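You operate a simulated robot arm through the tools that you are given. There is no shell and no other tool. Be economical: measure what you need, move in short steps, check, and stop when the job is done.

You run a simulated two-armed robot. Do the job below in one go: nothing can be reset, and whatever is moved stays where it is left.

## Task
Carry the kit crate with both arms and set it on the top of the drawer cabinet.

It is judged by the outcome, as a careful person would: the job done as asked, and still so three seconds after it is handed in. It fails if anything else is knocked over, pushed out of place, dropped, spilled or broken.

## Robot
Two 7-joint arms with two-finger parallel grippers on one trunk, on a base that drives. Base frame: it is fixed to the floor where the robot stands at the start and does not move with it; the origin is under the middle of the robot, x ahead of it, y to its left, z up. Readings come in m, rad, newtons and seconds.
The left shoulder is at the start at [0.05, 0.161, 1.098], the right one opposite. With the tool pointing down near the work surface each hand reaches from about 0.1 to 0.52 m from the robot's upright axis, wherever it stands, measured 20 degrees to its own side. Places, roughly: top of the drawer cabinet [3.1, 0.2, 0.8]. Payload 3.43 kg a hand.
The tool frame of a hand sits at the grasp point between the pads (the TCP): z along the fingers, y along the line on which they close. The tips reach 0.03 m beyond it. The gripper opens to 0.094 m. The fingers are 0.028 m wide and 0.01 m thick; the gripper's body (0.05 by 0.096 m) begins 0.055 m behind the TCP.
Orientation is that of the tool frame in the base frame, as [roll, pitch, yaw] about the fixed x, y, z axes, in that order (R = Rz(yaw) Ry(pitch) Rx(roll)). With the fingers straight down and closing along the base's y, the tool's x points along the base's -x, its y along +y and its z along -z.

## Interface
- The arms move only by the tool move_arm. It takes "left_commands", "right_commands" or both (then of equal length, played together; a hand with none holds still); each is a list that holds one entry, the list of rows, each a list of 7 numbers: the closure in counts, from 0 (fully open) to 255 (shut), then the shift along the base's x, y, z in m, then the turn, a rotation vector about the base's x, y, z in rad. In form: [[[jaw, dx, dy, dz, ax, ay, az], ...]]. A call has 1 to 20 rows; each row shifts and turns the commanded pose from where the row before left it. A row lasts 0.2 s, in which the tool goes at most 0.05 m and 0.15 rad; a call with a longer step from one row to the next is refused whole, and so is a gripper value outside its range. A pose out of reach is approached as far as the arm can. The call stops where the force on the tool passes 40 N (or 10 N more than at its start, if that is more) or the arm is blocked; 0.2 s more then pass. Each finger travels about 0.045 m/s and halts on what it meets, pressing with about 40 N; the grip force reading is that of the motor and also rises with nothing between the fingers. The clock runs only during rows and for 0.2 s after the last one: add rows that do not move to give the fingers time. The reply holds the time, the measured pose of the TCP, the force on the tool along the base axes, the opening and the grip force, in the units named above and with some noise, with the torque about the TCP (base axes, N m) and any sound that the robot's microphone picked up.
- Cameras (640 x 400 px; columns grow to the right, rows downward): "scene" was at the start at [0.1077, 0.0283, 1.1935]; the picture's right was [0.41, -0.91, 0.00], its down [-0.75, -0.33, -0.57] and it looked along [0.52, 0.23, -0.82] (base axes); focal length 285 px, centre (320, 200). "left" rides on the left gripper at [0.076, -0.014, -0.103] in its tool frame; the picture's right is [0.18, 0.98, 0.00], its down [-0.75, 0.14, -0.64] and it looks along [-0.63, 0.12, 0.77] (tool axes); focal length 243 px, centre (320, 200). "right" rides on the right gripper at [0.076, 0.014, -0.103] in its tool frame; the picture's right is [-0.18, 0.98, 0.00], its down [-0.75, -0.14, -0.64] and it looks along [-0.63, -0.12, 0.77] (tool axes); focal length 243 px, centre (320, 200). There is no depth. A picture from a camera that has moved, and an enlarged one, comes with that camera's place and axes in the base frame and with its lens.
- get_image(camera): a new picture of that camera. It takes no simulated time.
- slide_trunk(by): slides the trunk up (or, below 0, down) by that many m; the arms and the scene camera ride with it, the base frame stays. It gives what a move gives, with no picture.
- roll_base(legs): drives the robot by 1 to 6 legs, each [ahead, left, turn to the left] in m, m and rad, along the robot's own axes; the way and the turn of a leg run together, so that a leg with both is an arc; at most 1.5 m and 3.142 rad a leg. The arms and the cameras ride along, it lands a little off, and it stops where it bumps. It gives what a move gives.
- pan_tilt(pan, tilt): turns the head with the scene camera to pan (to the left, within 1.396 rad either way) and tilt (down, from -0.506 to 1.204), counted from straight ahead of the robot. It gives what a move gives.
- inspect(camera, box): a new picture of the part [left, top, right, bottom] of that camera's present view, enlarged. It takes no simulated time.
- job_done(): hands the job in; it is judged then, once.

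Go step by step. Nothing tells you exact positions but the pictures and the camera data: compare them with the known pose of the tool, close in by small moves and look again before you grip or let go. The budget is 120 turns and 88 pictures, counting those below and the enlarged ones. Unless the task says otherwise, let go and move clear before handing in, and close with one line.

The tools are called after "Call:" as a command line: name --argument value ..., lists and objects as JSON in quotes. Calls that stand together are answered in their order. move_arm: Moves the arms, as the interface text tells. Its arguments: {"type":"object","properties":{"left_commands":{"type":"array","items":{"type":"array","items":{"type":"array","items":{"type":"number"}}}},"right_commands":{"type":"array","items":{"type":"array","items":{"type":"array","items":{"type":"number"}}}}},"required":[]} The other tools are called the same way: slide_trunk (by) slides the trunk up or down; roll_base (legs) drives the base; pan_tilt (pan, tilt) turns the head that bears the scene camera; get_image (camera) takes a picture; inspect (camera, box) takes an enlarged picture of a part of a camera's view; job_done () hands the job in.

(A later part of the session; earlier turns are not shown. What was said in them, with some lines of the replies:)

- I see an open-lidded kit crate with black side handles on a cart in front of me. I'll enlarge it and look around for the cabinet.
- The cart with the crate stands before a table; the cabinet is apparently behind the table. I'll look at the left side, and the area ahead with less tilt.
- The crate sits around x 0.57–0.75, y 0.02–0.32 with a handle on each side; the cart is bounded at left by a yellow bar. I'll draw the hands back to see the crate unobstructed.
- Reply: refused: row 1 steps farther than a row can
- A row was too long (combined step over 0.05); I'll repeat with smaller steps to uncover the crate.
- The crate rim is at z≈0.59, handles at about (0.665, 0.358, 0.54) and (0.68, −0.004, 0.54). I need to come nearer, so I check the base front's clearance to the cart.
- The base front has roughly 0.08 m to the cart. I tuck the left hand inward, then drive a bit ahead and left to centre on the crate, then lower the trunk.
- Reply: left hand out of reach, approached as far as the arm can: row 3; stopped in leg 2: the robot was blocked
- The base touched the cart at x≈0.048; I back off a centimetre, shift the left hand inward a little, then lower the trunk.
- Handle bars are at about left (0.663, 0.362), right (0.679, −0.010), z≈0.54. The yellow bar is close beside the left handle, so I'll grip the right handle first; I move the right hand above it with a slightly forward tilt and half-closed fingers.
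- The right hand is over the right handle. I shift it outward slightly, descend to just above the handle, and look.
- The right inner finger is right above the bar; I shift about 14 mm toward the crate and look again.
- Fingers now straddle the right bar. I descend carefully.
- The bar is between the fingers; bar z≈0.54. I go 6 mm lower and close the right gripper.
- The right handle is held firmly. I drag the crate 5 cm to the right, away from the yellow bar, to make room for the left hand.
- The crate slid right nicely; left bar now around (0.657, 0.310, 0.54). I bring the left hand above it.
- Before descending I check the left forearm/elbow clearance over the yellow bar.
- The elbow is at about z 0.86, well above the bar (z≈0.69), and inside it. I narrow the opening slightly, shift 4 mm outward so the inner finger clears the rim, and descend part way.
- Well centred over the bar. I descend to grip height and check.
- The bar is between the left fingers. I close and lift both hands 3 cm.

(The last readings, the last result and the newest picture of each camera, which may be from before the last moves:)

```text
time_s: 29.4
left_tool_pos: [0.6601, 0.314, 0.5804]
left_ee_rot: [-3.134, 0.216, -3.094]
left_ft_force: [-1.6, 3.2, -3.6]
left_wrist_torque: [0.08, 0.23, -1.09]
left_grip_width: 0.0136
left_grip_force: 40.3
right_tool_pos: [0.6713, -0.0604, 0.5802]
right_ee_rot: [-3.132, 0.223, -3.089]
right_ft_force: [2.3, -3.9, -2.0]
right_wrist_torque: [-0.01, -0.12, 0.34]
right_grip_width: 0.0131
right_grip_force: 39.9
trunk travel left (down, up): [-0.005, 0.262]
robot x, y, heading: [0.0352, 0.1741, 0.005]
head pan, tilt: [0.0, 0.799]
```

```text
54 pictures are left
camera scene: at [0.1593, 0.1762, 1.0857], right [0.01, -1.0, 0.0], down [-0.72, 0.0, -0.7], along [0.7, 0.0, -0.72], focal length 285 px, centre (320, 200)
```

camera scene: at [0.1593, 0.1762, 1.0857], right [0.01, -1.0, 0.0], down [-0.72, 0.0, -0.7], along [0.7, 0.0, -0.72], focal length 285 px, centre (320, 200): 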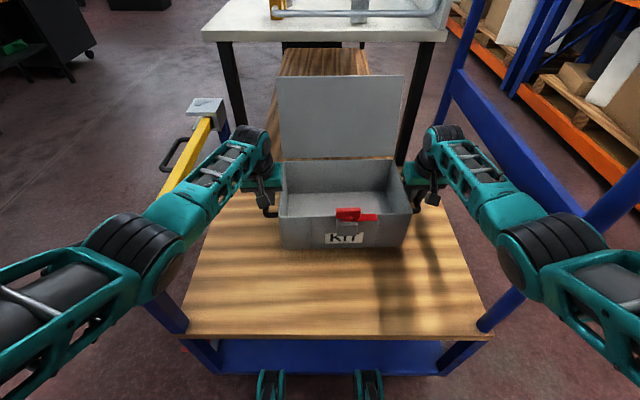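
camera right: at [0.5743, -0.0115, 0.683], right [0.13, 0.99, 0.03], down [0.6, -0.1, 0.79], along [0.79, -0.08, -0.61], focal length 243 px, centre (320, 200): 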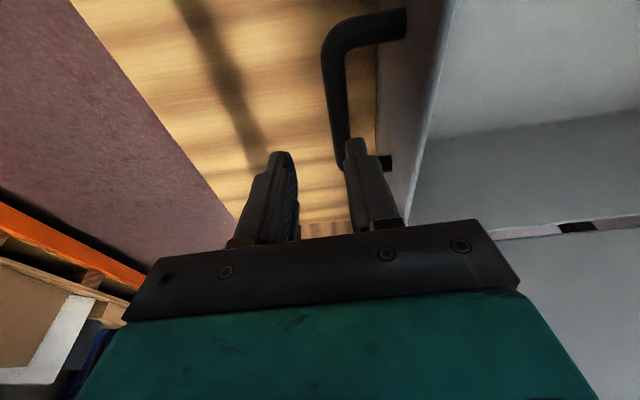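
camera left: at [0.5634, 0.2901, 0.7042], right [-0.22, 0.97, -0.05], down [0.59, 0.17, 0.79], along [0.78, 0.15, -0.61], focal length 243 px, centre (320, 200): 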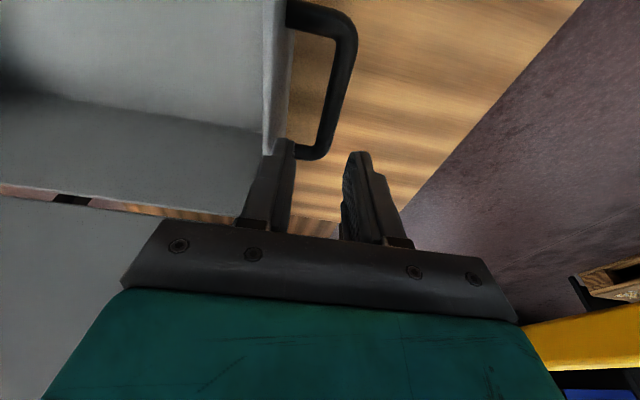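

The crate is lifted level and is light. Before backing out, I check the space to the left and behind.

Call:
pan_tilt --pan 1.396 --tilt 0.4

Call:
get_image --camera "scene"

Call:
pan_tilt --pan -1.396 --tilt 0.4

Call:
get_image --camera "scene"

```text
time_s: 31.0
left_tool_pos: [0.6595, 0.3138, 0.5814]
left_ee_rot: [-3.135, 0.216, -3.094]
left_ft_force: [-2.1, 2.9, -3.3]
left_wrist_torque: [0.02, 0.05, -1.14]
left_grip_width: 0.0135
left_grip_force: 40.3
right_tool_pos: [0.6711, -0.0605, 0.5788]
right_ee_rot: [-3.131, 0.219, -3.087]
right_ft_force: [2.4, -3.2, -2.7]
right_wrist_torque: [-0.05, 0.04, 0.32]
right_grip_width: 0.0135
right_grip_force: 39.7
trunk travel left (down, up): [-0.005, 0.262]
robot x, y, heading: [0.0358, 0.174, 0.008]
head pan, tilt: [1.396, 0.4]
```

```text
53 pictures are left
camera scene: at [0.0943, 0.267, 1.1209], right [0.99, -0.17, 0.0], down [-0.07, -0.38, -0.92], along [0.16, 0.91, -0.39], focal length 285 px, centre (320, 200)
```

scene: 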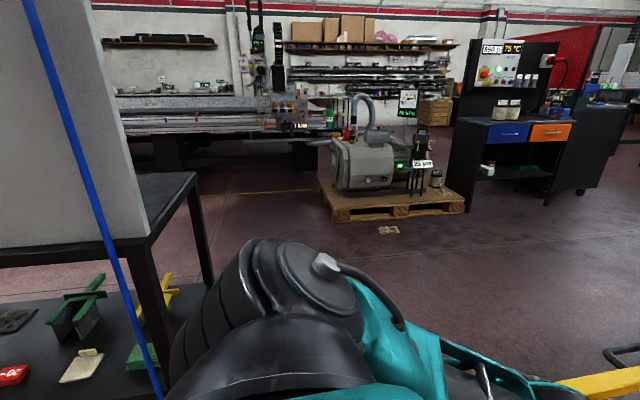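

```text
time_s: 33.4
left_tool_pos: [0.6592, 0.3129, 0.5806]
left_ee_rot: [-3.135, 0.216, -3.095]
left_ft_force: [-2.2, 3.4, -2.6]
left_wrist_torque: [0.06, 0.05, -1.13]
left_grip_width: 0.0133
left_grip_force: 39.9
right_tool_pos: [0.6697, -0.061, 0.5785]
right_ee_rot: [-3.132, 0.222, -3.087]
right_ft_force: [2.4, -3.0, -3.6]
right_wrist_torque: [-0.02, 0.0, 0.34]
right_grip_width: 0.0136
right_grip_force: 40.3
trunk travel left (down, up): [-0.005, 0.262]
robot x, y, heading: [0.0342, 0.174, 0.001]
head pan, tilt: [-1.396, 0.4]
```

```text
52 pictures are left
camera scene: at [0.0952, 0.0846, 1.1209], right [-0.98, -0.18, 0.0], down [-0.07, 0.38, -0.92], along [0.16, -0.91, -0.39], focal length 285 px, centre (320, 200)
```

scene: 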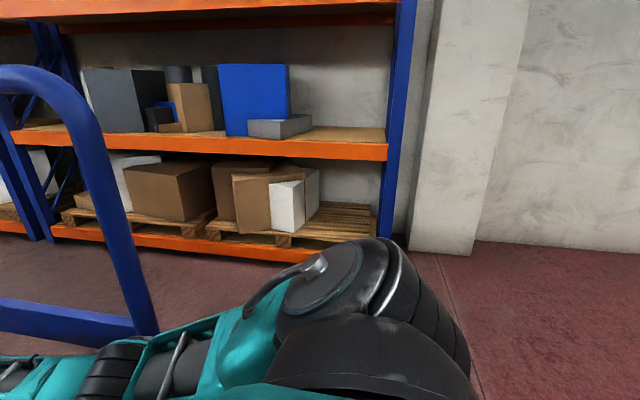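

There's a bench behind-left, making the left passage narrow, while the right side looks like a ~1.1 m corridor along the rack. I look along the right corridor.

Call:
pan_tilt --pan -0.55 --tilt 0.35

Call:
get_image --camera "scene"

Call:
pan_tilt --pan -1.1 --tilt 0.9

Call:
get_image --camera "scene"

```text
time_s: 34.6
left_tool_pos: [0.6592, 0.3129, 0.5805]
left_ee_rot: [-3.135, 0.216, -3.096]
left_ft_force: [-2.3, 3.1, -2.8]
left_wrist_torque: [0.02, 0.06, -1.12]
left_grip_width: 0.0137
left_grip_force: 40.1
right_tool_pos: [0.671, -0.0599, 0.5788]
right_ee_rot: [-3.13, 0.221, -3.086]
right_ft_force: [1.9, -4.0, -2.7]
right_wrist_torque: [-0.03, 0.03, 0.39]
right_grip_width: 0.0136
right_grip_force: 40.3
trunk travel left (down, up): [-0.005, 0.262]
robot x, y, heading: [0.0358, 0.176, 0.004]
head pan, tilt: [-0.55, 0.351]
```

```text
51 pictures are left
camera scene: at [0.1582, 0.1274, 1.1254], right [-0.52, -0.85, 0.0], down [-0.29, 0.18, -0.94], along [0.8, -0.49, -0.34], focal length 285 px, centre (320, 200)
```

scene: 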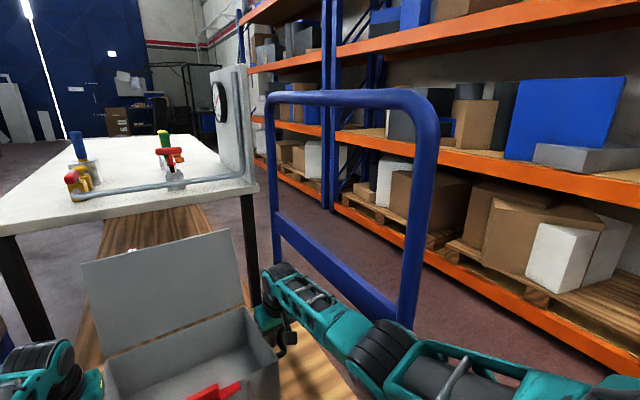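

```text
time_s: 35.5
left_tool_pos: [0.6588, 0.3138, 0.5808]
left_ee_rot: [-3.135, 0.217, -3.094]
left_ft_force: [-2.0, 3.5, -3.6]
left_wrist_torque: [0.05, 0.08, -1.13]
left_grip_width: 0.0134
left_grip_force: 39.8
right_tool_pos: [0.6703, -0.0606, 0.5795]
right_ee_rot: [-3.132, 0.22, -3.088]
right_ft_force: [1.9, -2.8, -2.6]
right_wrist_torque: [-0.04, 0.02, 0.34]
right_grip_width: 0.0134
right_grip_force: 40.4
trunk travel left (down, up): [-0.005, 0.262]
robot x, y, heading: [0.0352, 0.1747, 0.006]
head pan, tilt: [-1.1, 0.901]
```

```text
50 pictures are left
camera scene: at [0.1133, 0.1086, 1.0779], right [-0.89, -0.46, 0.0], down [-0.36, 0.7, -0.62], along [0.28, -0.55, -0.78], focal length 285 px, centre (320, 200)
```

scene: 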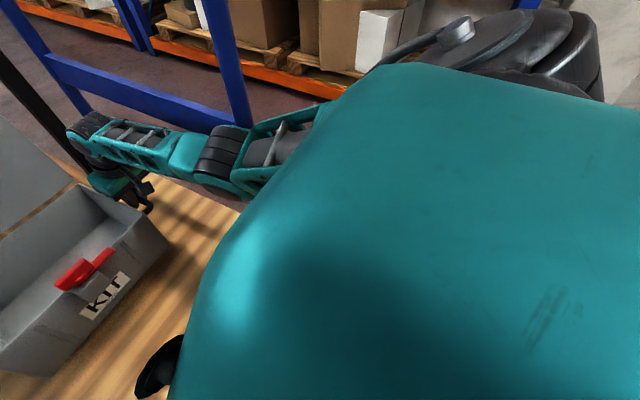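

The right corridor (y −0.25 to −1.4) is clear, so I'll go that way. First I draw the crate back toward me with both arms while raising it a bit.

Call:
move_arm --left_commands '[[[255, -0.02, 0, 0.008, 0, 0, 0], [255, -0.02, 0, 0.008, 0, 0, 0], [255, -0.02, 0, 0.008, 0, 0, 0], [255, -0.02, 0, 0.008, 0, 0, 0], [255, -0.02, 0, 0.008, 0, 0, 0], [255, -0.02, 0, 0.008, 0, 0, 0], [255, -0.02, 0, 0.008, 0, 0, 0], [255, -0.02, 0, 0.008, 0, 0, 0], [255, -0.02, 0, 0.008, 0, 0, 0], [255, -0.02, 0, 0.008, 0, 0, 0], [255, 0, 0, 0, 0, 0, 0]]]' --right_commands '[[[255, -0.02, 0, 0.008, 0, 0, 0], [255, -0.02, 0, 0.008, 0, 0, 0], [255, -0.02, 0, 0.008, 0, 0, 0], [255, -0.02, 0, 0.008, 0, 0, 0], [255, -0.02, 0, 0.008, 0, 0, 0], [255, -0.02, 0, 0.008, 0, 0, 0], [255, -0.02, 0, 0.008, 0, 0, 0], [255, -0.02, 0, 0.008, 0, 0, 0], [255, -0.02, 0, 0.008, 0, 0, 0], [255, -0.02, 0, 0.008, 0, 0, 0], [255, 0, 0, 0, 0, 0, 0]]]'

Call:
pan_tilt --pan 0.0 --tilt 0.8

Call:
get_image --camera "scene"

```text
time_s: 38.0
left_tool_pos: [0.4598, 0.3134, 0.6629]
left_ee_rot: [-3.132, 0.217, -3.097]
left_ft_force: [-3.1, -4.2, -3.3]
left_wrist_torque: [-0.07, 0.29, -1.16]
left_grip_width: 0.0137
left_grip_force: 40.1
right_tool_pos: [0.4702, -0.0618, 0.661]
right_ee_rot: [-3.134, 0.221, -3.086]
right_ft_force: [2.6, 4.6, -3.8]
right_wrist_torque: [0.09, -0.23, -0.01]
right_grip_width: 0.0135
right_grip_force: 40.2
trunk travel left (down, up): [-0.005, 0.262]
robot x, y, heading: [0.0377, 0.1734, 0.004]
head pan, tilt: [-1.1, 0.901]
```

```text
time_s: 39.3
left_tool_pos: [0.4605, 0.3131, 0.6629]
left_ee_rot: [-3.132, 0.216, -3.096]
left_ft_force: [-2.9, -14.5, -3.4]
left_wrist_torque: [-0.22, 0.15, -1.2]
left_grip_width: 0.0136
left_grip_force: 39.6
right_tool_pos: [0.4714, -0.0624, 0.6606]
right_ee_rot: [-3.135, 0.222, -3.087]
right_ft_force: [3.0, 13.9, -2.5]
right_wrist_torque: [0.23, -0.08, 0.07]
right_grip_width: 0.0133
right_grip_force: 40.0
trunk travel left (down, up): [-0.005, 0.262]
robot x, y, heading: [0.0413, 0.1773, 0.003]
head pan, tilt: [0.0, 0.799]
```

```text
49 pictures are left
camera scene: at [0.1591, 0.176, 1.0858], right [0.0, -1.0, 0.0], down [-0.72, 0.0, -0.7], along [0.7, 0.0, -0.72], focal length 285 px, centre (320, 200)
```

scene: 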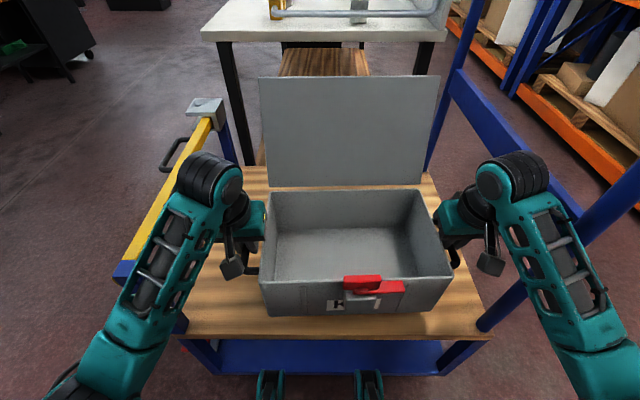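

The crate came back level; there's a small stretching force between the hands, which I relieve. Then I drive back out of the cart and raise the trunk.

Call:
move_arm --left_commands '[[[255, 0, -0.001, 0, 0, 0, 0], [255, 0, 0, 0, 0, 0, 0]]]' --right_commands '[[[255, 0, 0.001, 0, 0, 0, 0], [255, 0, 0, 0, 0, 0, 0]]]'

Call:
roll_base --legs '[[-0.2, 0, 0]]'

Call:
slide_trunk --by 0.2

Call:
get_image --camera "scene"

```text
time_s: 39.9
left_tool_pos: [0.4597, 0.3126, 0.6631]
left_ee_rot: [-3.133, 0.217, -3.095]
left_ft_force: [-3.2, -7.9, -2.9]
left_wrist_torque: [-0.14, -0.02, -1.17]
left_grip_width: 0.0139
left_grip_force: 40.2
right_tool_pos: [0.4704, -0.0612, 0.6595]
right_ee_rot: [-3.131, 0.221, -3.087]
right_ft_force: [2.2, 7.5, -3.6]
right_wrist_torque: [0.04, 0.07, 0.25]
right_grip_width: 0.0135
right_grip_force: 40.3
trunk travel left (down, up): [-0.005, 0.262]
robot x, y, heading: [0.0386, 0.1745, 0.007]
head pan, tilt: [0.0, 0.799]
```

```text
time_s: 41.5
left_tool_pos: [0.2601, 0.312, 0.6622]
left_ee_rot: [-3.137, 0.215, -3.092]
left_ft_force: [-2.1, 0.3, -3.5]
left_wrist_torque: [0.01, -0.03, -1.12]
left_grip_width: 0.0135
left_grip_force: 40.4
right_tool_pos: [0.2718, -0.0605, 0.6597]
right_ee_rot: [-3.131, 0.221, -3.086]
right_ft_force: [3.2, -1.2, -2.9]
right_wrist_torque: [0.0, 0.14, 0.22]
right_grip_width: 0.0136
right_grip_force: 40.0
trunk travel left (down, up): [-0.005, 0.262]
robot x, y, heading: [-0.1612, 0.1734, 0.007]
head pan, tilt: [0.0, 0.799]
```

```text
time_s: 43.6
left_tool_pos: [0.2609, 0.3127, 0.8623]
left_ee_rot: [-3.135, 0.216, -3.094]
left_ft_force: [-2.7, 1.9, -2.7]
left_wrist_torque: [0.01, 0.2, -1.19]
left_grip_width: 0.0135
left_grip_force: 40.3
right_tool_pos: [0.2723, -0.0612, 0.8594]
right_ee_rot: [-3.13, 0.222, -3.086]
right_ft_force: [2.1, -1.6, -3.1]
right_wrist_torque: [0.02, -0.13, 0.28]
right_grip_width: 0.0135
right_grip_force: 39.6
trunk travel left (down, up): [-0.205, 0.062]
robot x, y, heading: [-0.1637, 0.177, 0.006]
head pan, tilt: [0.0, 0.799]
```

```text
48 pictures are left
camera scene: at [-0.0404, 0.1751, 1.2857], right [0.01, -1.0, 0.0], down [-0.72, 0.0, -0.7], along [0.7, 0.0, -0.72], focal length 285 px, centre (320, 200)
```

scene: 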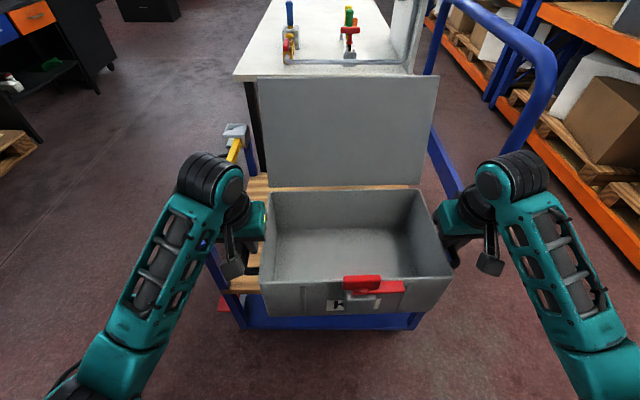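

Crate is clear of the cart at z≈0.86 grip height. I back up a bit more, slightly right, then sidestep right into the corridor.

Call:
roll_base --legs '[[-0.16, -0.08, 0], [0, -0.45, 0]]'

Call:
get_image --camera "scene"

```text
time_s: 47.5
left_tool_pos: [0.101, -0.2153, 0.8617]
left_ee_rot: [-3.137, 0.217, -3.093]
left_ft_force: [-2.7, 1.2, -3.3]
left_wrist_torque: [0.05, -0.01, -1.12]
left_grip_width: 0.0136
left_grip_force: 39.3
right_tool_pos: [0.1125, -0.5897, 0.8603]
right_ee_rot: [-3.13, 0.222, -3.086]
right_ft_force: [2.4, -1.5, -3.2]
right_wrist_torque: [-0.03, 0.07, 0.27]
right_grip_width: 0.0134
right_grip_force: 40.1
trunk travel left (down, up): [-0.205, 0.062]
robot x, y, heading: [-0.3228, -0.3514, 0.007]
head pan, tilt: [0.0, 0.799]
```

```text
47 pictures are left
camera scene: at [-0.1999, -0.3531, 1.2858], right [0.01, -1.0, 0.0], down [-0.72, 0.0, -0.7], along [0.7, 0.01, -0.72], focal length 285 px, centre (320, 200)
```

scene: 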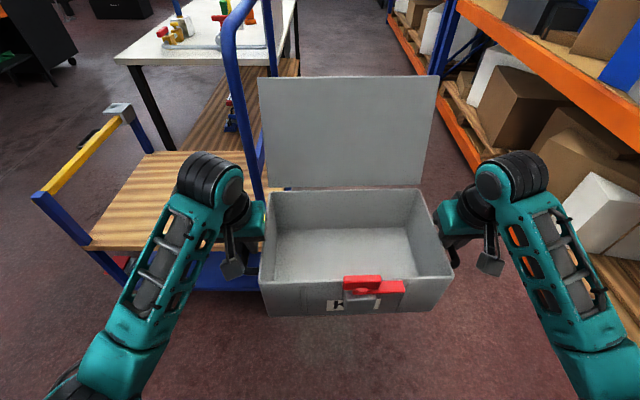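

Good; the corridor centre is y≈−0.77. I sidestep further right, then drive forward in stages.

Call:
roll_base --legs '[[0, -0.42, 0]]'

Call:
pan_tilt --pan 0.0 --tilt 0.45

Call:
get_image --camera "scene"

```text
time_s: 50.1
left_tool_pos: [0.1035, -0.6396, 0.8643]
left_ee_rot: [-3.136, 0.216, -3.095]
left_ft_force: [-3.0, 1.4, -2.8]
left_wrist_torque: [0.07, 0.17, -1.13]
left_grip_width: 0.0135
left_grip_force: 40.0
right_tool_pos: [0.1148, -1.0127, 0.8607]
right_ee_rot: [-3.132, 0.221, -3.086]
right_ft_force: [2.9, -2.0, -3.8]
right_wrist_torque: [0.0, -0.05, 0.29]
right_grip_width: 0.0134
right_grip_force: 39.9
trunk travel left (down, up): [-0.205, 0.062]
robot x, y, heading: [-0.3192, -0.7763, 0.004]
head pan, tilt: [0.0, 0.799]
```

```text
time_s: 50.9
left_tool_pos: [0.1034, -0.6392, 0.8629]
left_ee_rot: [-3.137, 0.214, -3.096]
left_ft_force: [-2.3, 1.1, -2.5]
left_wrist_torque: [0.02, -0.06, -1.2]
left_grip_width: 0.0136
left_grip_force: 39.9
right_tool_pos: [0.1144, -1.0121, 0.8602]
right_ee_rot: [-3.131, 0.221, -3.087]
right_ft_force: [2.8, -0.7, -2.9]
right_wrist_torque: [-0.06, 0.15, 0.31]
right_grip_width: 0.0135
right_grip_force: 39.9
trunk travel left (down, up): [-0.205, 0.062]
robot x, y, heading: [-0.3218, -0.7739, 0.006]
head pan, tilt: [0.0, 0.45]
```

```text
46 pictures are left
camera scene: at [-0.186, -0.7757, 1.3161], right [0.01, -1.0, 0.0], down [-0.44, 0.0, -0.9], along [0.9, 0.0, -0.44], focal length 285 px, centre (320, 200)
```

scene: 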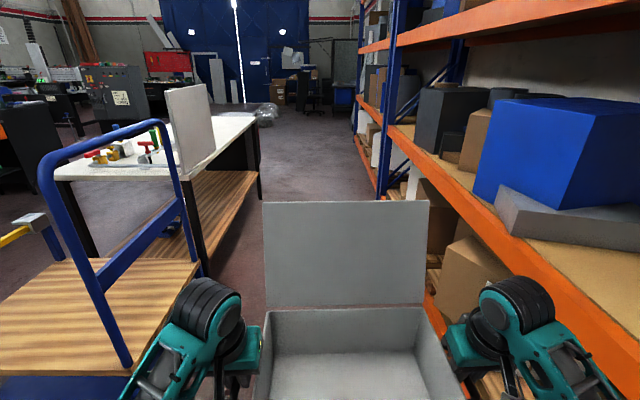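

Corridor ahead is clear on both sides. I drive forward 1.4 m.

Call:
roll_base --legs '[[0.7, 0, 0], [0.7, 0, 0]]'

Call:
pan_tilt --pan 0.25 --tilt 0.35

Call:
get_image --camera "scene"

```text
time_s: 58.2
left_tool_pos: [1.4983, -0.6193, 0.8621]
left_ee_rot: [-3.136, 0.215, -3.084]
left_ft_force: [-3.6, 0.8, -2.7]
left_wrist_torque: [0.01, 0.07, -1.18]
left_grip_width: 0.0134
left_grip_force: 39.7
right_tool_pos: [1.5123, -0.9942, 0.8604]
right_ee_rot: [-3.132, 0.219, -3.078]
right_ft_force: [3.2, -2.4, -2.9]
right_wrist_torque: [0.01, -0.03, 0.3]
right_grip_width: 0.0133
right_grip_force: 40.0
trunk travel left (down, up): [-0.205, 0.062]
robot x, y, heading: [1.0723, -0.7596, 0.021]
head pan, tilt: [0.0, 0.45]
```

```text
time_s: 58.9
left_tool_pos: [1.4969, -0.62, 0.8622]
left_ee_rot: [-3.138, 0.215, -3.087]
left_ft_force: [-2.7, 0.6, -2.8]
left_wrist_torque: [0.05, -0.12, -1.14]
left_grip_width: 0.0134
left_grip_force: 39.7
right_tool_pos: [1.5121, -0.9935, 0.8605]
right_ee_rot: [-3.131, 0.221, -3.078]
right_ft_force: [2.1, -1.2, -3.5]
right_wrist_torque: [-0.07, 0.16, 0.33]
right_grip_width: 0.0132
right_grip_force: 40.1
trunk travel left (down, up): [-0.205, 0.062]
robot x, y, heading: [1.0753, -0.7578, 0.011]
head pan, tilt: [0.25, 0.351]
```

```text
45 pictures are left
camera scene: at [1.2071, -0.736, 1.3254], right [0.26, -0.97, 0.0], down [-0.33, -0.09, -0.94], along [0.91, 0.24, -0.34], focal length 285 px, centre (320, 200)
```

scene: 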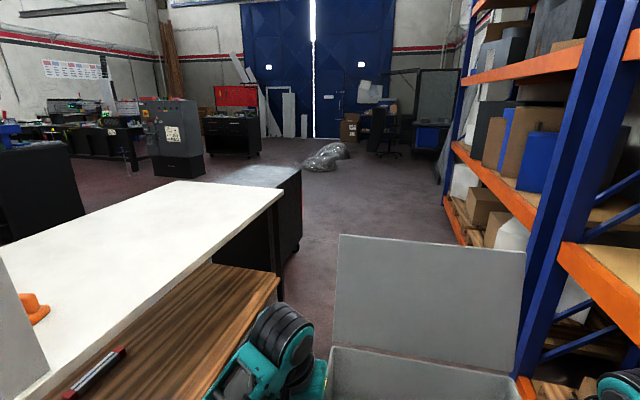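

The cabinet is visible: black body, grey top, just behind the table's end. I drive on a bit and enlarge it.

Call:
roll_base --legs '[[0.8, 0, 0]]'

Call:
pan_tilt --pan 0.6 --tilt 0.45

Call:
get_image --camera "scene"

```text
time_s: 63.2
left_tool_pos: [2.2979, -0.5917, 0.8627]
left_ee_rot: [-3.135, 0.214, -3.065]
left_ft_force: [-2.7, 0.8, -3.1]
left_wrist_torque: [0.04, 0.03, -1.16]
left_grip_width: 0.0134
left_grip_force: 40.0
right_tool_pos: [2.3201, -0.965, 0.8598]
right_ee_rot: [-3.131, 0.22, -3.057]
right_ft_force: [1.8, -1.7, -4.2]
right_wrist_torque: [-0.03, 0.05, 0.32]
right_grip_width: 0.0134
right_grip_force: 39.9
trunk travel left (down, up): [-0.205, 0.062]
robot x, y, heading: [1.8825, -0.7399, 0.039]
head pan, tilt: [0.25, 0.351]
```

```text
time_s: 64.1
left_tool_pos: [2.2972, -0.5931, 0.862]
left_ee_rot: [-3.138, 0.216, -3.067]
left_ft_force: [-2.1, 0.7, -3.5]
left_wrist_torque: [0.04, -0.09, -1.1]
left_grip_width: 0.0134
left_grip_force: 39.3
right_tool_pos: [2.3195, -0.9647, 0.8605]
right_ee_rot: [-3.132, 0.222, -3.058]
right_ft_force: [2.1, -2.4, -3.1]
right_wrist_torque: [-0.08, 0.18, 0.35]
right_grip_width: 0.0134
right_grip_force: 40.0
trunk travel left (down, up): [-0.205, 0.062]
robot x, y, heading: [1.877, -0.74, 0.033]
head pan, tilt: [0.6, 0.45]
```

```text
44 pictures are left
camera scene: at [1.9943, -0.6855, 1.3162], right [0.59, -0.81, 0.0], down [-0.35, -0.26, -0.9], along [0.72, 0.53, -0.44], focal length 285 px, centre (320, 200)
```

scene: 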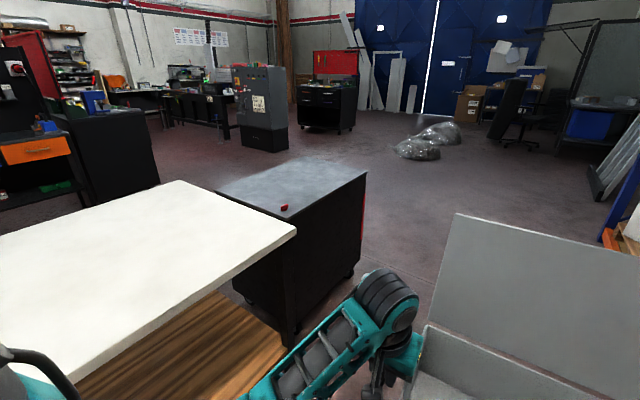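

Call:
inspect --camera "scene" --box '[200, 140, 400, 260]'

```text
3.20 times, centred on (300, 200) of scene
camera zoom: at [1.9943, -0.6855, 1.3162], right [0.59, -0.81, 0.0], down [-0.35, -0.26, -0.9], along [0.72, 0.53, -0.44], focal length 913 px, centre (384, 200)
```

zoom: 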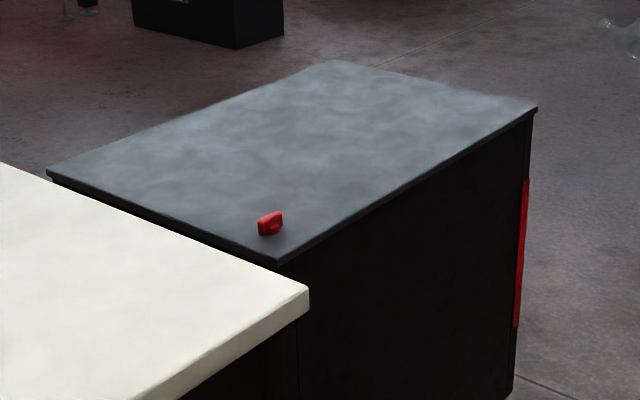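

Cabinet top spans about x 2.64–3.26, y −0.06–0.36, with a small red item near (2.70, 0.0) that I must avoid. I'll raise the crate, drive to x≈3.05 and turn left to face the cabinet.

Call:
slide_trunk --by 0.06

Call:
roll_base --legs '[[0.6, -0.03, -0.02], [0.57, -0.02, 0]]'

Call:
pan_tilt --pan 1.3 --tilt 0.65

Call:
get_image --camera "scene"

```text
time_s: 65.1
left_tool_pos: [2.298, -0.5911, 0.9227]
left_ee_rot: [-3.137, 0.215, -3.066]
left_ft_force: [-1.7, 2.0, -3.3]
left_wrist_torque: [0.04, 0.12, -1.06]
left_grip_width: 0.0136
left_grip_force: 40.2
right_tool_pos: [2.3197, -0.9646, 0.9202]
right_ee_rot: [-3.131, 0.22, -3.059]
right_ft_force: [2.1, -2.6, -3.3]
right_wrist_torque: [0.0, -0.06, 0.35]
right_grip_width: 0.0133
right_grip_force: 40.2
trunk travel left (down, up): [-0.265, 0.002]
robot x, y, heading: [1.8765, -0.7396, 0.031]
head pan, tilt: [0.6, 0.45]
```

```text
time_s: 71.3
left_tool_pos: [3.4653, -0.6316, 0.9233]
left_ee_rot: [-3.135, 0.214, -3.094]
left_ft_force: [-1.9, 1.9, -2.9]
left_wrist_torque: [0.01, 0.11, -1.09]
left_grip_width: 0.0135
left_grip_force: 39.9
right_tool_pos: [3.4782, -1.0063, 0.9204]
right_ee_rot: [-3.132, 0.221, -3.084]
right_ft_force: [2.0, -1.2, -3.6]
right_wrist_torque: [-0.05, 0.0, 0.35]
right_grip_width: 0.0135
right_grip_force: 39.7
trunk travel left (down, up): [-0.265, 0.002]
robot x, y, heading: [3.0425, -0.7685, 0.009]
head pan, tilt: [0.6, 0.45]
```

```text
time_s: 72.4
left_tool_pos: [3.4661, -0.6324, 0.9228]
left_ee_rot: [-3.137, 0.215, -3.093]
left_ft_force: [-1.3, 1.3, -3.2]
left_wrist_torque: [0.04, -0.03, -1.07]
left_grip_width: 0.0137
left_grip_force: 40.2
right_tool_pos: [3.4781, -1.0061, 0.9199]
right_ee_rot: [-3.132, 0.221, -3.084]
right_ft_force: [2.3, -0.5, -3.2]
right_wrist_torque: [-0.04, 0.12, 0.35]
right_grip_width: 0.0136
right_grip_force: 39.8
trunk travel left (down, up): [-0.265, 0.002]
robot x, y, heading: [3.0423, -0.7687, 0.006]
head pan, tilt: [1.3, 0.649]
```

```text
42 pictures are left
camera scene: at [3.1077, -0.6867, 1.3584], right [0.97, -0.26, 0.0], down [-0.16, -0.58, -0.8], along [0.21, 0.77, -0.6], focal length 285 px, centre (320, 200)
```

scene: 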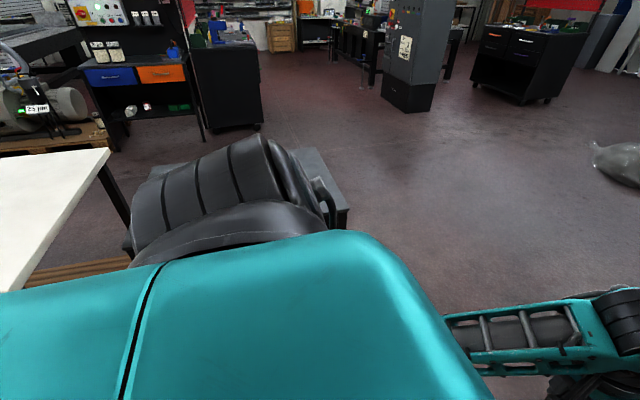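

Two-view check suggests the cabinet top is x 2.69–3.38, y 0–0.455, z ≈0.76. I turn left to face it.

Call:
roll_base --legs '[[0, 0, 0.78], [0, 0, 0.78]]'

Call:
pan_tilt --pan 0.0 --tilt 0.7

Call:
get_image --camera "scene"

```text
time_s: 76.9
left_tool_pos: [2.9098, -0.345, 0.9224]
left_ee_rot: [-3.137, 0.216, -1.535]
left_ft_force: [-1.0, -2.4, -2.9]
left_wrist_torque: [0.01, -0.01, -1.06]
left_grip_width: 0.0131
left_grip_force: 39.9
right_tool_pos: [3.2837, -0.3375, 0.9206]
right_ee_rot: [-3.131, 0.219, -1.524]
right_ft_force: [1.2, 2.7, -3.4]
right_wrist_torque: [-0.06, -0.05, 0.34]
right_grip_width: 0.0136
right_grip_force: 40.1
trunk travel left (down, up): [-0.265, 0.002]
robot x, y, heading: [3.0404, -0.7676, 1.567]
head pan, tilt: [1.3, 0.649]
```

```text
time_s: 78.3
left_tool_pos: [2.9097, -0.3459, 0.922]
left_ee_rot: [-3.137, 0.213, -1.533]
left_ft_force: [-2.4, -2.2, -3.1]
left_wrist_torque: [-0.04, 0.04, -1.0]
left_grip_width: 0.0135
left_grip_force: 40.2
right_tool_pos: [3.2836, -0.3373, 0.9204]
right_ee_rot: [-3.131, 0.223, -1.523]
right_ft_force: [1.7, 2.1, -2.4]
right_wrist_torque: [-0.04, -0.05, 0.37]
right_grip_width: 0.0132
right_grip_force: 40.3
trunk travel left (down, up): [-0.265, 0.002]
robot x, y, heading: [3.0412, -0.7707, 1.567]
head pan, tilt: [0.0, 0.7]
```

```text
41 pictures are left
camera scene: at [3.0449, -0.6454, 1.354], right [1.0, 0.0, 0.0], down [0.0, -0.64, -0.76], along [0.0, 0.76, -0.64], focal length 285 px, centre (320, 200)
```

scene: 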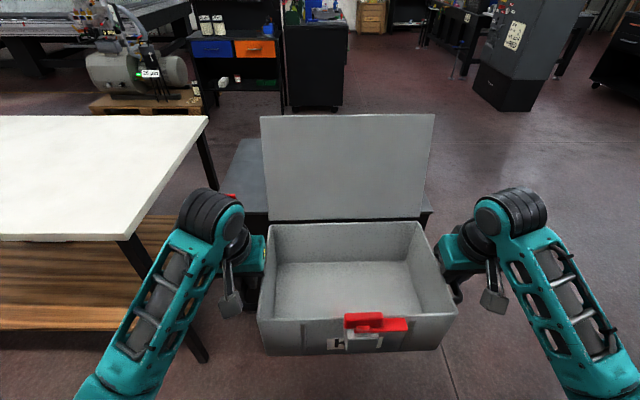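

I'm facing the cabinet; its near edge is y≈0.0, near-right corner x≈3.39, red item near (2.76, 0.05). I drive forward 0.36 m with the crate ~6 cm above the top.

Call:
roll_base --legs '[[0.2, 0, 0], [0.16, 0, 0]]'

Call:
get_image --camera "scene"

Call:
get_image --camera "left"

Call:
get_image --camera "right"

```text
time_s: 81.0
left_tool_pos: [2.9096, 0.0166, 0.9219]
left_ee_rot: [-3.137, 0.215, -1.534]
left_ft_force: [-2.8, -1.3, -4.1]
left_wrist_torque: [-0.06, 0.01, -1.04]
left_grip_width: 0.0137
left_grip_force: 40.2
right_tool_pos: [3.2848, 0.0246, 0.9197]
right_ee_rot: [-3.129, 0.22, -1.523]
right_ft_force: [0.7, 2.0, -3.4]
right_wrist_torque: [0.01, -0.06, 0.38]
right_grip_width: 0.0134
right_grip_force: 39.9
trunk travel left (down, up): [-0.265, 0.002]
robot x, y, heading: [3.0431, -0.4091, 1.568]
head pan, tilt: [0.0, 0.7]
```

```text
40 pictures are left
camera scene: at [3.0457, -0.2831, 1.3539], right [1.0, 0.0, 0.0], down [0.0, -0.65, -0.76], along [0.0, 0.76, -0.65], focal length 285 px, centre (320, 200)
```

scene: 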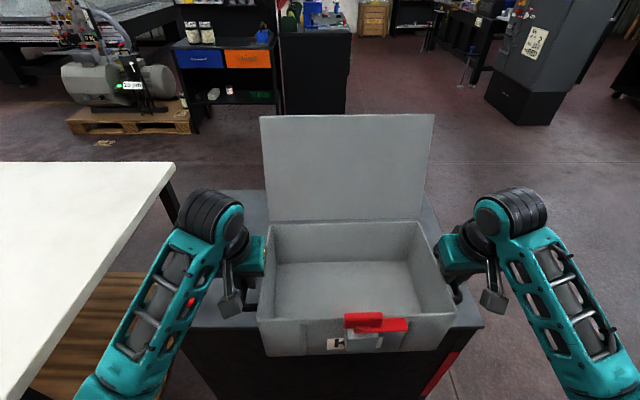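

```text
39 pictures are left
camera left: at [2.9282, -0.0797, 1.0069], right [-0.98, -0.22, -0.04], down [-0.17, 0.59, 0.79], along [-0.14, 0.77, -0.62], focal length 243 px, centre (320, 200)
```

left: 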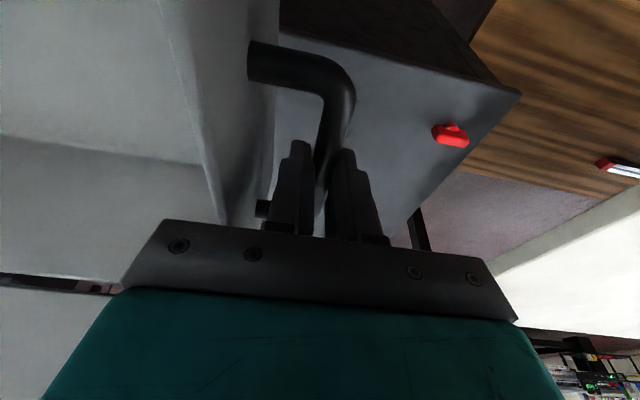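

```text
38 pictures are left
camera right: at [3.2741, -0.0725, 1.0025], right [-0.99, 0.14, 0.03], down [0.11, 0.6, 0.79], along [0.09, 0.79, -0.61], focal length 243 px, centre (320, 200)
```

right: 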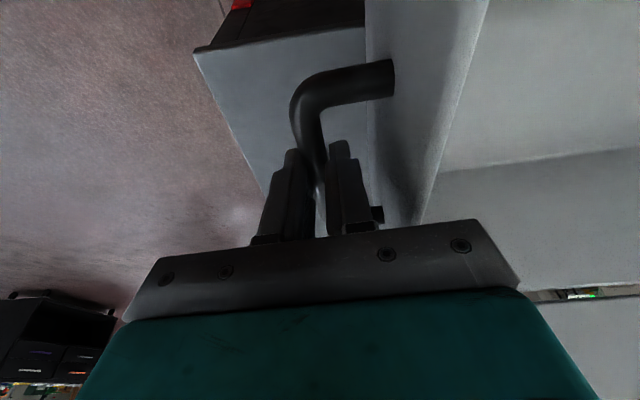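

Cabinet top z≈0.76, x 2.71–3.39, near edge y≈0; crate bottom is ~7 cm above it. I extend both arms 0.17 m forward.

Call:
move_arm --left_commands '[[[255, 0, 0.017, 0, 0, 0, 0], [255, 0, 0.017, 0, 0, 0, 0], [255, 0, 0.017, 0, 0, 0, 0], [255, 0, 0.017, 0, 0, 0, 0], [255, 0, 0.017, 0, 0, 0, 0], [255, 0, 0.017, 0, 0, 0, 0], [255, 0, 0.017, 0, 0, 0, 0], [255, 0, 0.017, 0, 0, 0, 0], [255, 0, 0.017, 0, 0, 0, 0], [255, 0, 0.017, 0, 0, 0, 0], [255, 0, 0, 0, 0, 0, 0]]]' --right_commands '[[[255, 0, 0.017, 0, 0, 0, 0], [255, 0, 0.017, 0, 0, 0, 0], [255, 0, 0.017, 0, 0, 0, 0], [255, 0, 0.017, 0, 0, 0, 0], [255, 0, 0.017, 0, 0, 0, 0], [255, 0, 0.017, 0, 0, 0, 0], [255, 0, 0.017, 0, 0, 0, 0], [255, 0, 0.017, 0, 0, 0, 0], [255, 0, 0.017, 0, 0, 0, 0], [255, 0, 0.017, 0, 0, 0, 0], [255, 0, 0, 0, 0, 0, 0]]]'

Call:
get_image --camera "scene"

```text
time_s: 83.4
left_tool_pos: [2.9104, 0.1867, 0.9209]
left_ee_rot: [-3.136, 0.214, -1.533]
left_ft_force: [-1.5, -1.6, -3.5]
left_wrist_torque: [-0.27, 0.01, -0.94]
left_grip_width: 0.0137
left_grip_force: 40.1
right_tool_pos: [3.2857, 0.1955, 0.9182]
right_ee_rot: [-3.131, 0.22, -1.522]
right_ft_force: [2.0, 1.5, -2.3]
right_wrist_torque: [0.12, 0.02, 0.46]
right_grip_width: 0.0134
right_grip_force: 39.7
trunk travel left (down, up): [-0.265, 0.002]
robot x, y, heading: [3.0441, -0.4092, 1.57]
head pan, tilt: [0.0, 0.7]
```

```text
37 pictures are left
camera scene: at [3.0457, -0.2838, 1.354], right [1.0, 0.0, 0.0], down [0.0, -0.64, -0.76], along [0.0, 0.76, -0.64], focal length 285 px, centre (320, 200)
```

scene: 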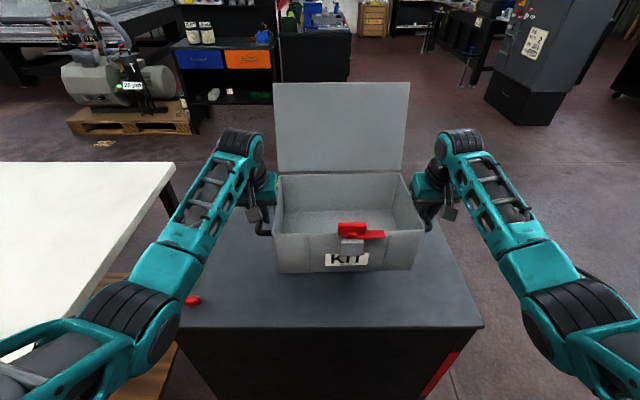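

Crate is over the cabinet. I lower by trunk 5.5 cm, then ease down with the arms until contact.

Call:
slide_trunk --by -0.055

Call:
move_arm --left_commands '[[[255, 0, 0, -0.004, 0, 0, 0], [255, 0, 0, -0.004, 0, 0, 0], [255, 0, 0, 0, 0, 0, 0]]]' --right_commands '[[[255, 0, 0, -0.004, 0, 0, 0], [255, 0, 0, -0.004, 0, 0, 0], [255, 0, 0, 0, 0, 0, 0]]]'

Call:
inspect --camera "scene" --box '[160, 60, 500, 340]'

```text
time_s: 84.3
left_tool_pos: [2.9104, 0.187, 0.867]
left_ee_rot: [-3.137, 0.217, -1.535]
left_ft_force: [-1.6, -1.4, -3.4]
left_wrist_torque: [-0.18, 0.04, -0.98]
left_grip_width: 0.0137
left_grip_force: 39.8
right_tool_pos: [3.2835, 0.1956, 0.8635]
right_ee_rot: [-3.13, 0.22, -1.523]
right_ft_force: [2.4, 1.2, -2.6]
right_wrist_torque: [0.16, 0.02, 0.41]
right_grip_width: 0.0132
right_grip_force: 40.1
trunk travel left (down, up): [-0.21, 0.057]
robot x, y, heading: [3.042, -0.4047, 1.571]
head pan, tilt: [0.0, 0.7]
```

```text
time_s: 85.1
left_tool_pos: [2.9109, 0.1873, 0.8576]
left_ee_rot: [-3.136, 0.214, -1.534]
left_ft_force: [-1.6, -2.0, -3.6]
left_wrist_torque: [-0.02, 0.04, -0.91]
left_grip_width: 0.0133
left_grip_force: 40.0
right_tool_pos: [3.2835, 0.1946, 0.8573]
right_ee_rot: [-3.132, 0.22, -1.523]
right_ft_force: [2.4, 0.7, -2.7]
right_wrist_torque: [-0.06, 0.05, 0.44]
right_grip_width: 0.0134
right_grip_force: 39.7
trunk travel left (down, up): [-0.21, 0.057]
robot x, y, heading: [3.0474, -0.4075, 1.57]
head pan, tilt: [0.0, 0.7]
```

```text
1.43 times, centred on (330, 200) of scene
camera zoom: at [3.0457, -0.2837, 1.299], right [1.0, 0.0, 0.0], down [0.0, -0.64, -0.76], along [0.0, 0.76, -0.64], focal length 408 px, centre (306, 200)
```

zoom: 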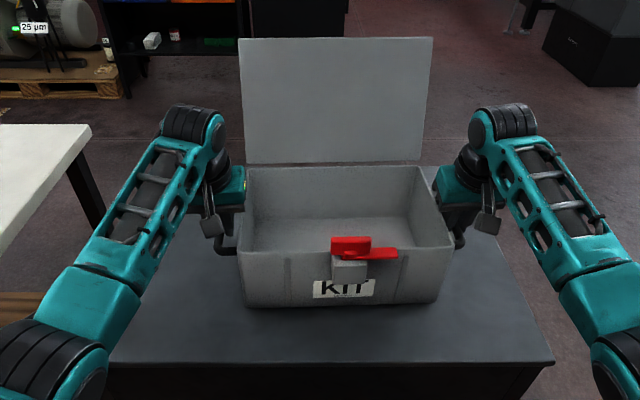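

Still hanging (about −3 N each). I ease down in 2 mm rows watching forces.

Call:
move_arm --left_commands '[[[255, 0, 0, -0.002, 0, 0, 0], [255, 0, 0, -0.002, 0, 0, 0], [255, 0, 0, 0, 0, 0, 0]]]' --right_commands '[[[255, 0, 0, -0.002, 0, 0, 0], [255, 0, 0, -0.002, 0, 0, 0], [255, 0, 0, 0, 0, 0, 0]]]'

Call:
move_arm --left_commands '[[[255, 0, 0, -0.002, 0, 0, 0], [255, 0, 0, 0, 0, 0, 0]]]' --right_commands '[[[255, 0, 0, -0.002, 0, 0, 0], [255, 0, 0, 0, 0, 0, 0]]]'

```text
time_s: 85.9
left_tool_pos: [2.9092, 0.186, 0.8553]
left_ee_rot: [-3.136, 0.214, -1.534]
left_ft_force: [-1.2, -0.8, -2.9]
left_wrist_torque: [0.1, -0.01, -0.9]
left_grip_width: 0.0137
left_grip_force: 40.4
right_tool_pos: [3.2848, 0.1934, 0.8526]
right_ee_rot: [-3.13, 0.22, -1.523]
right_ft_force: [1.6, 1.0, -3.3]
right_wrist_torque: [-0.11, -0.06, 0.48]
right_grip_width: 0.0133
right_grip_force: 40.2
trunk travel left (down, up): [-0.21, 0.057]
robot x, y, heading: [3.0474, -0.4109, 1.574]
head pan, tilt: [0.0, 0.7]
```

```text
time_s: 86.5
left_tool_pos: [2.9104, 0.1865, 0.8533]
left_ee_rot: [-3.137, 0.216, -1.535]
left_ft_force: [-0.2, -1.0, -2.7]
left_wrist_torque: [0.72, -0.02, -0.81]
left_grip_width: 0.0135
left_grip_force: 40.0
right_tool_pos: [3.2852, 0.1951, 0.8512]
right_ee_rot: [-3.131, 0.224, -1.524]
right_ft_force: [0.6, -1.7, 4.7]
right_wrist_torque: [-0.12, 0.0, 0.52]
right_grip_width: 0.0136
right_grip_force: 40.1
trunk travel left (down, up): [-0.21, 0.057]
robot x, y, heading: [3.043, -0.4087, 1.566]
head pan, tilt: [0.0, 0.7]
```

Contact began on the right side (right force went positive), so I lower the left hand a little more.

Call:
move_arm --left_commands '[[[255, 0, 0, -0.002, 0, 0, 0], [255, 0, 0, 0, 0, 0, 0]]]' --right_commands '[[[255, 0, 0, 0, 0, 0, 0], [255, 0, 0, 0, 0, 0, 0]]]'

Call:
inspect --camera "scene" --box '[240, 160, 460, 300]'

```text
time_s: 87.1
left_tool_pos: [2.909, 0.1871, 0.853]
left_ee_rot: [-3.135, 0.22, -1.536]
left_ft_force: [-0.7, -2.6, 4.3]
left_wrist_torque: [0.48, -0.01, -0.88]
left_grip_width: 0.0136
left_grip_force: 39.9
right_tool_pos: [3.2853, 0.1957, 0.851]
right_ee_rot: [-3.13, 0.223, -1.524]
right_ft_force: [0.7, 1.7, 2.7]
right_wrist_torque: [0.69, 0.03, 0.44]
right_grip_width: 0.0135
right_grip_force: 39.9
trunk travel left (down, up): [-0.21, 0.057]
robot x, y, heading: [3.0398, -0.4077, 1.569]
head pan, tilt: [0.0, 0.7]
```

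```text
2.86 times, centred on (350, 230) of scene
camera zoom: at [3.0456, -0.2853, 1.2993], right [1.0, 0.0, 0.0], down [0.0, -0.64, -0.77], along [0.0, 0.77, -0.64], focal length 815 px, centre (234, 114)
```

zoom: 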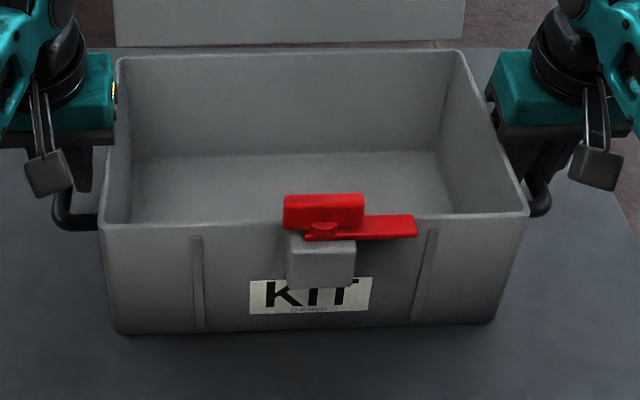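

The crate rests on the cabinet. I open both grippers just enough (≈0.03 m) and look.

Call:
move_arm --left_commands '[[[200, 0, 0, 0, 0, 0, 0], [175, 0, 0, 0, 0, 0, 0], [175, 0, 0, 0, 0, 0, 0]]]' --right_commands '[[[200, 0, 0, 0, 0, 0, 0], [175, 0, 0, 0, 0, 0, 0], [175, 0, 0, 0, 0, 0, 0]]]'

Call:
inspect --camera "left" --box '[160, 0, 480, 200]'

Call:
inspect --camera "right" --box '[160, 0, 480, 200]'

```text
time_s: 87.9
left_tool_pos: [2.9096, 0.1878, 0.8504]
left_ee_rot: [-3.135, 0.215, -1.533]
left_ft_force: [0.0, 0.9, 0.4]
left_wrist_torque: [-0.02, -0.01, -0.02]
left_grip_width: 0.0295
left_grip_force: 0.1
right_tool_pos: [3.2857, 0.1953, 0.8499]
right_ee_rot: [-3.131, 0.221, -1.523]
right_ft_force: [-0.1, 0.4, 0.6]
right_wrist_torque: [0.01, 0.01, 0.03]
right_grip_width: 0.0295
right_grip_force: 0.1
trunk travel left (down, up): [-0.21, 0.057]
robot x, y, heading: [3.0447, -0.4103, 1.573]
head pan, tilt: [0.0, 0.7]
```

```text
2.00 times, centred on (320, 100) of left
camera zoom: at [2.928, 0.0903, 0.9357], right [-0.98, -0.22, -0.04], down [-0.17, 0.59, 0.79], along [-0.14, 0.78, -0.61], focal length 485 px, centre (320, 400)
```

zoom: 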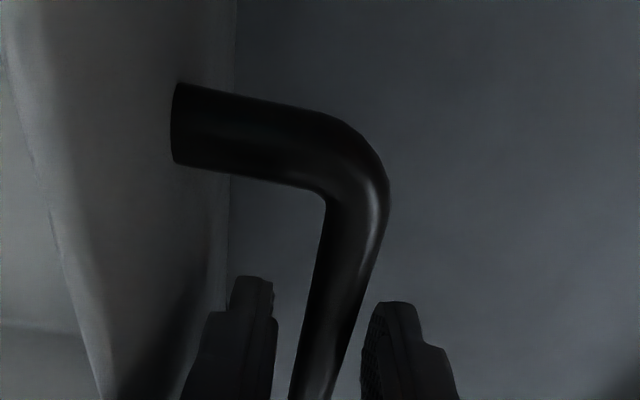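

```text
2.00 times, centred on (320, 100) of right
camera zoom: at [3.2745, 0.0978, 0.933], right [-0.99, 0.14, 0.03], down [0.11, 0.6, 0.79], along [0.09, 0.79, -0.61], focal length 485 px, centre (320, 400)
```

zoom: 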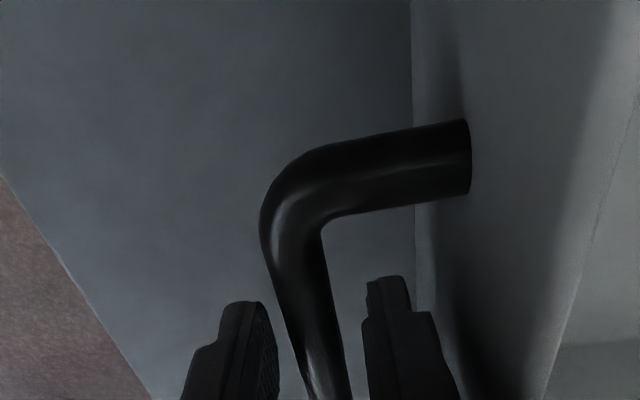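

Both grippers are free of the bars with clearance. I lift the hands straight up and look.

Call:
move_arm --left_commands '[[[175, 0, 0, 0.015, 0, 0, 0], [175, 0, 0, 0.02, 0, 0, 0], [175, 0, 0, 0.025, 0, 0, 0], [175, 0, 0, 0.025, 0, 0, 0], [175, 0, 0, 0.015, 0, 0, 0], [175, 0, 0, 0, 0, 0, 0]]]' --right_commands '[[[175, 0, 0, 0.015, 0, 0, 0], [175, 0, 0, 0.02, 0, 0, 0], [175, 0, 0, 0.025, 0, 0, 0], [175, 0, 0, 0.025, 0, 0, 0], [175, 0, 0, 0.015, 0, 0, 0], [175, 0, 0, 0, 0, 0, 0]]]'

Call:
get_image --camera "scene"

```text
time_s: 89.3
left_tool_pos: [2.9114, 0.1873, 0.952]
left_ee_rot: [-3.137, 0.214, -1.531]
left_ft_force: [0.1, 0.6, -0.4]
left_wrist_torque: [0.0, 0.01, -0.01]
left_grip_width: 0.0296
left_grip_force: 0.1
right_tool_pos: [3.2853, 0.193, 0.9503]
right_ee_rot: [-3.132, 0.222, -1.523]
right_ft_force: [-0.4, 0.4, -0.7]
right_wrist_torque: [0.02, 0.0, -0.01]
right_grip_width: 0.0292
right_grip_force: 0.1
trunk travel left (down, up): [-0.21, 0.057]
robot x, y, heading: [3.0433, -0.4076, 1.567]
head pan, tilt: [0.0, 0.7]
```

```text
32 pictures are left
camera scene: at [3.0457, -0.2843, 1.2991], right [1.0, 0.0, 0.0], down [0.0, -0.64, -0.76], along [0.0, 0.76, -0.64], focal length 285 px, centre (320, 200)
```

scene: 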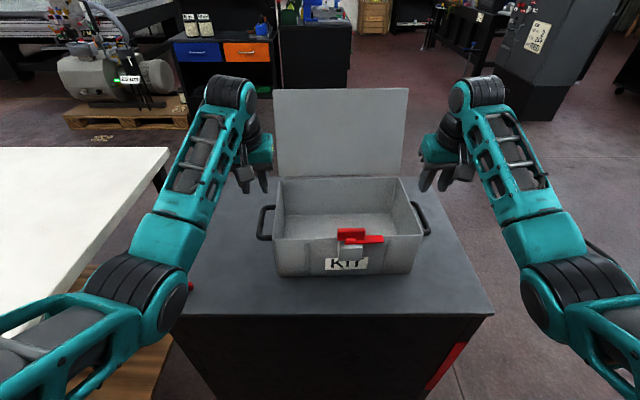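

The crate stands on the cabinet untouched. I back the robot away straight and take a last look.

Call:
roll_base --legs '[[-0.3, 0, 0]]'

Call:
get_image --camera "scene"

```text
time_s: 91.4
left_tool_pos: [2.9096, -0.1073, 0.9523]
left_ee_rot: [-3.135, 0.216, -1.535]
left_ft_force: [0.5, 0.0, 0.0]
left_wrist_torque: [0.04, -0.03, 0.02]
left_grip_width: 0.0297
left_grip_force: 0.0
right_tool_pos: [3.2835, -0.0997, 0.9489]
right_ee_rot: [-3.131, 0.221, -1.525]
right_ft_force: [-0.4, -0.2, 0.1]
right_wrist_torque: [0.03, -0.01, 0.03]
right_grip_width: 0.0297
right_grip_force: 0.0
trunk travel left (down, up): [-0.21, 0.057]
robot x, y, heading: [3.0435, -0.706, 1.564]
head pan, tilt: [0.0, 0.7]
```

```text
31 pictures are left
camera scene: at [3.0449, -0.5797, 1.2992], right [1.0, 0.0, 0.0], down [0.0, -0.64, -0.77], along [0.0, 0.77, -0.64], focal length 285 px, centre (320, 200)
```

scene: 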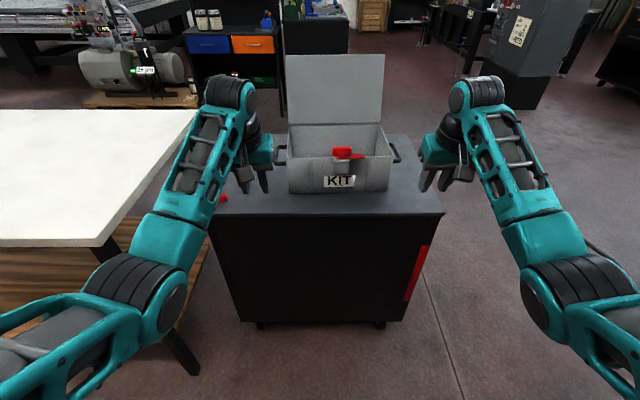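

The crate sits squarely on the cabinet top, the red item is still in place and the hands are clear; I hand in.

Call:
job_done

```text
The job is handed in.
```

The kit crate, carried with both arms, is on top of the drawer cabinet, with both hands clear and nothing else seen to be knocked over or moved. The base did touch the front of the cart once while lining up. I backed off straight away and saw no sign that the cart had shifted.
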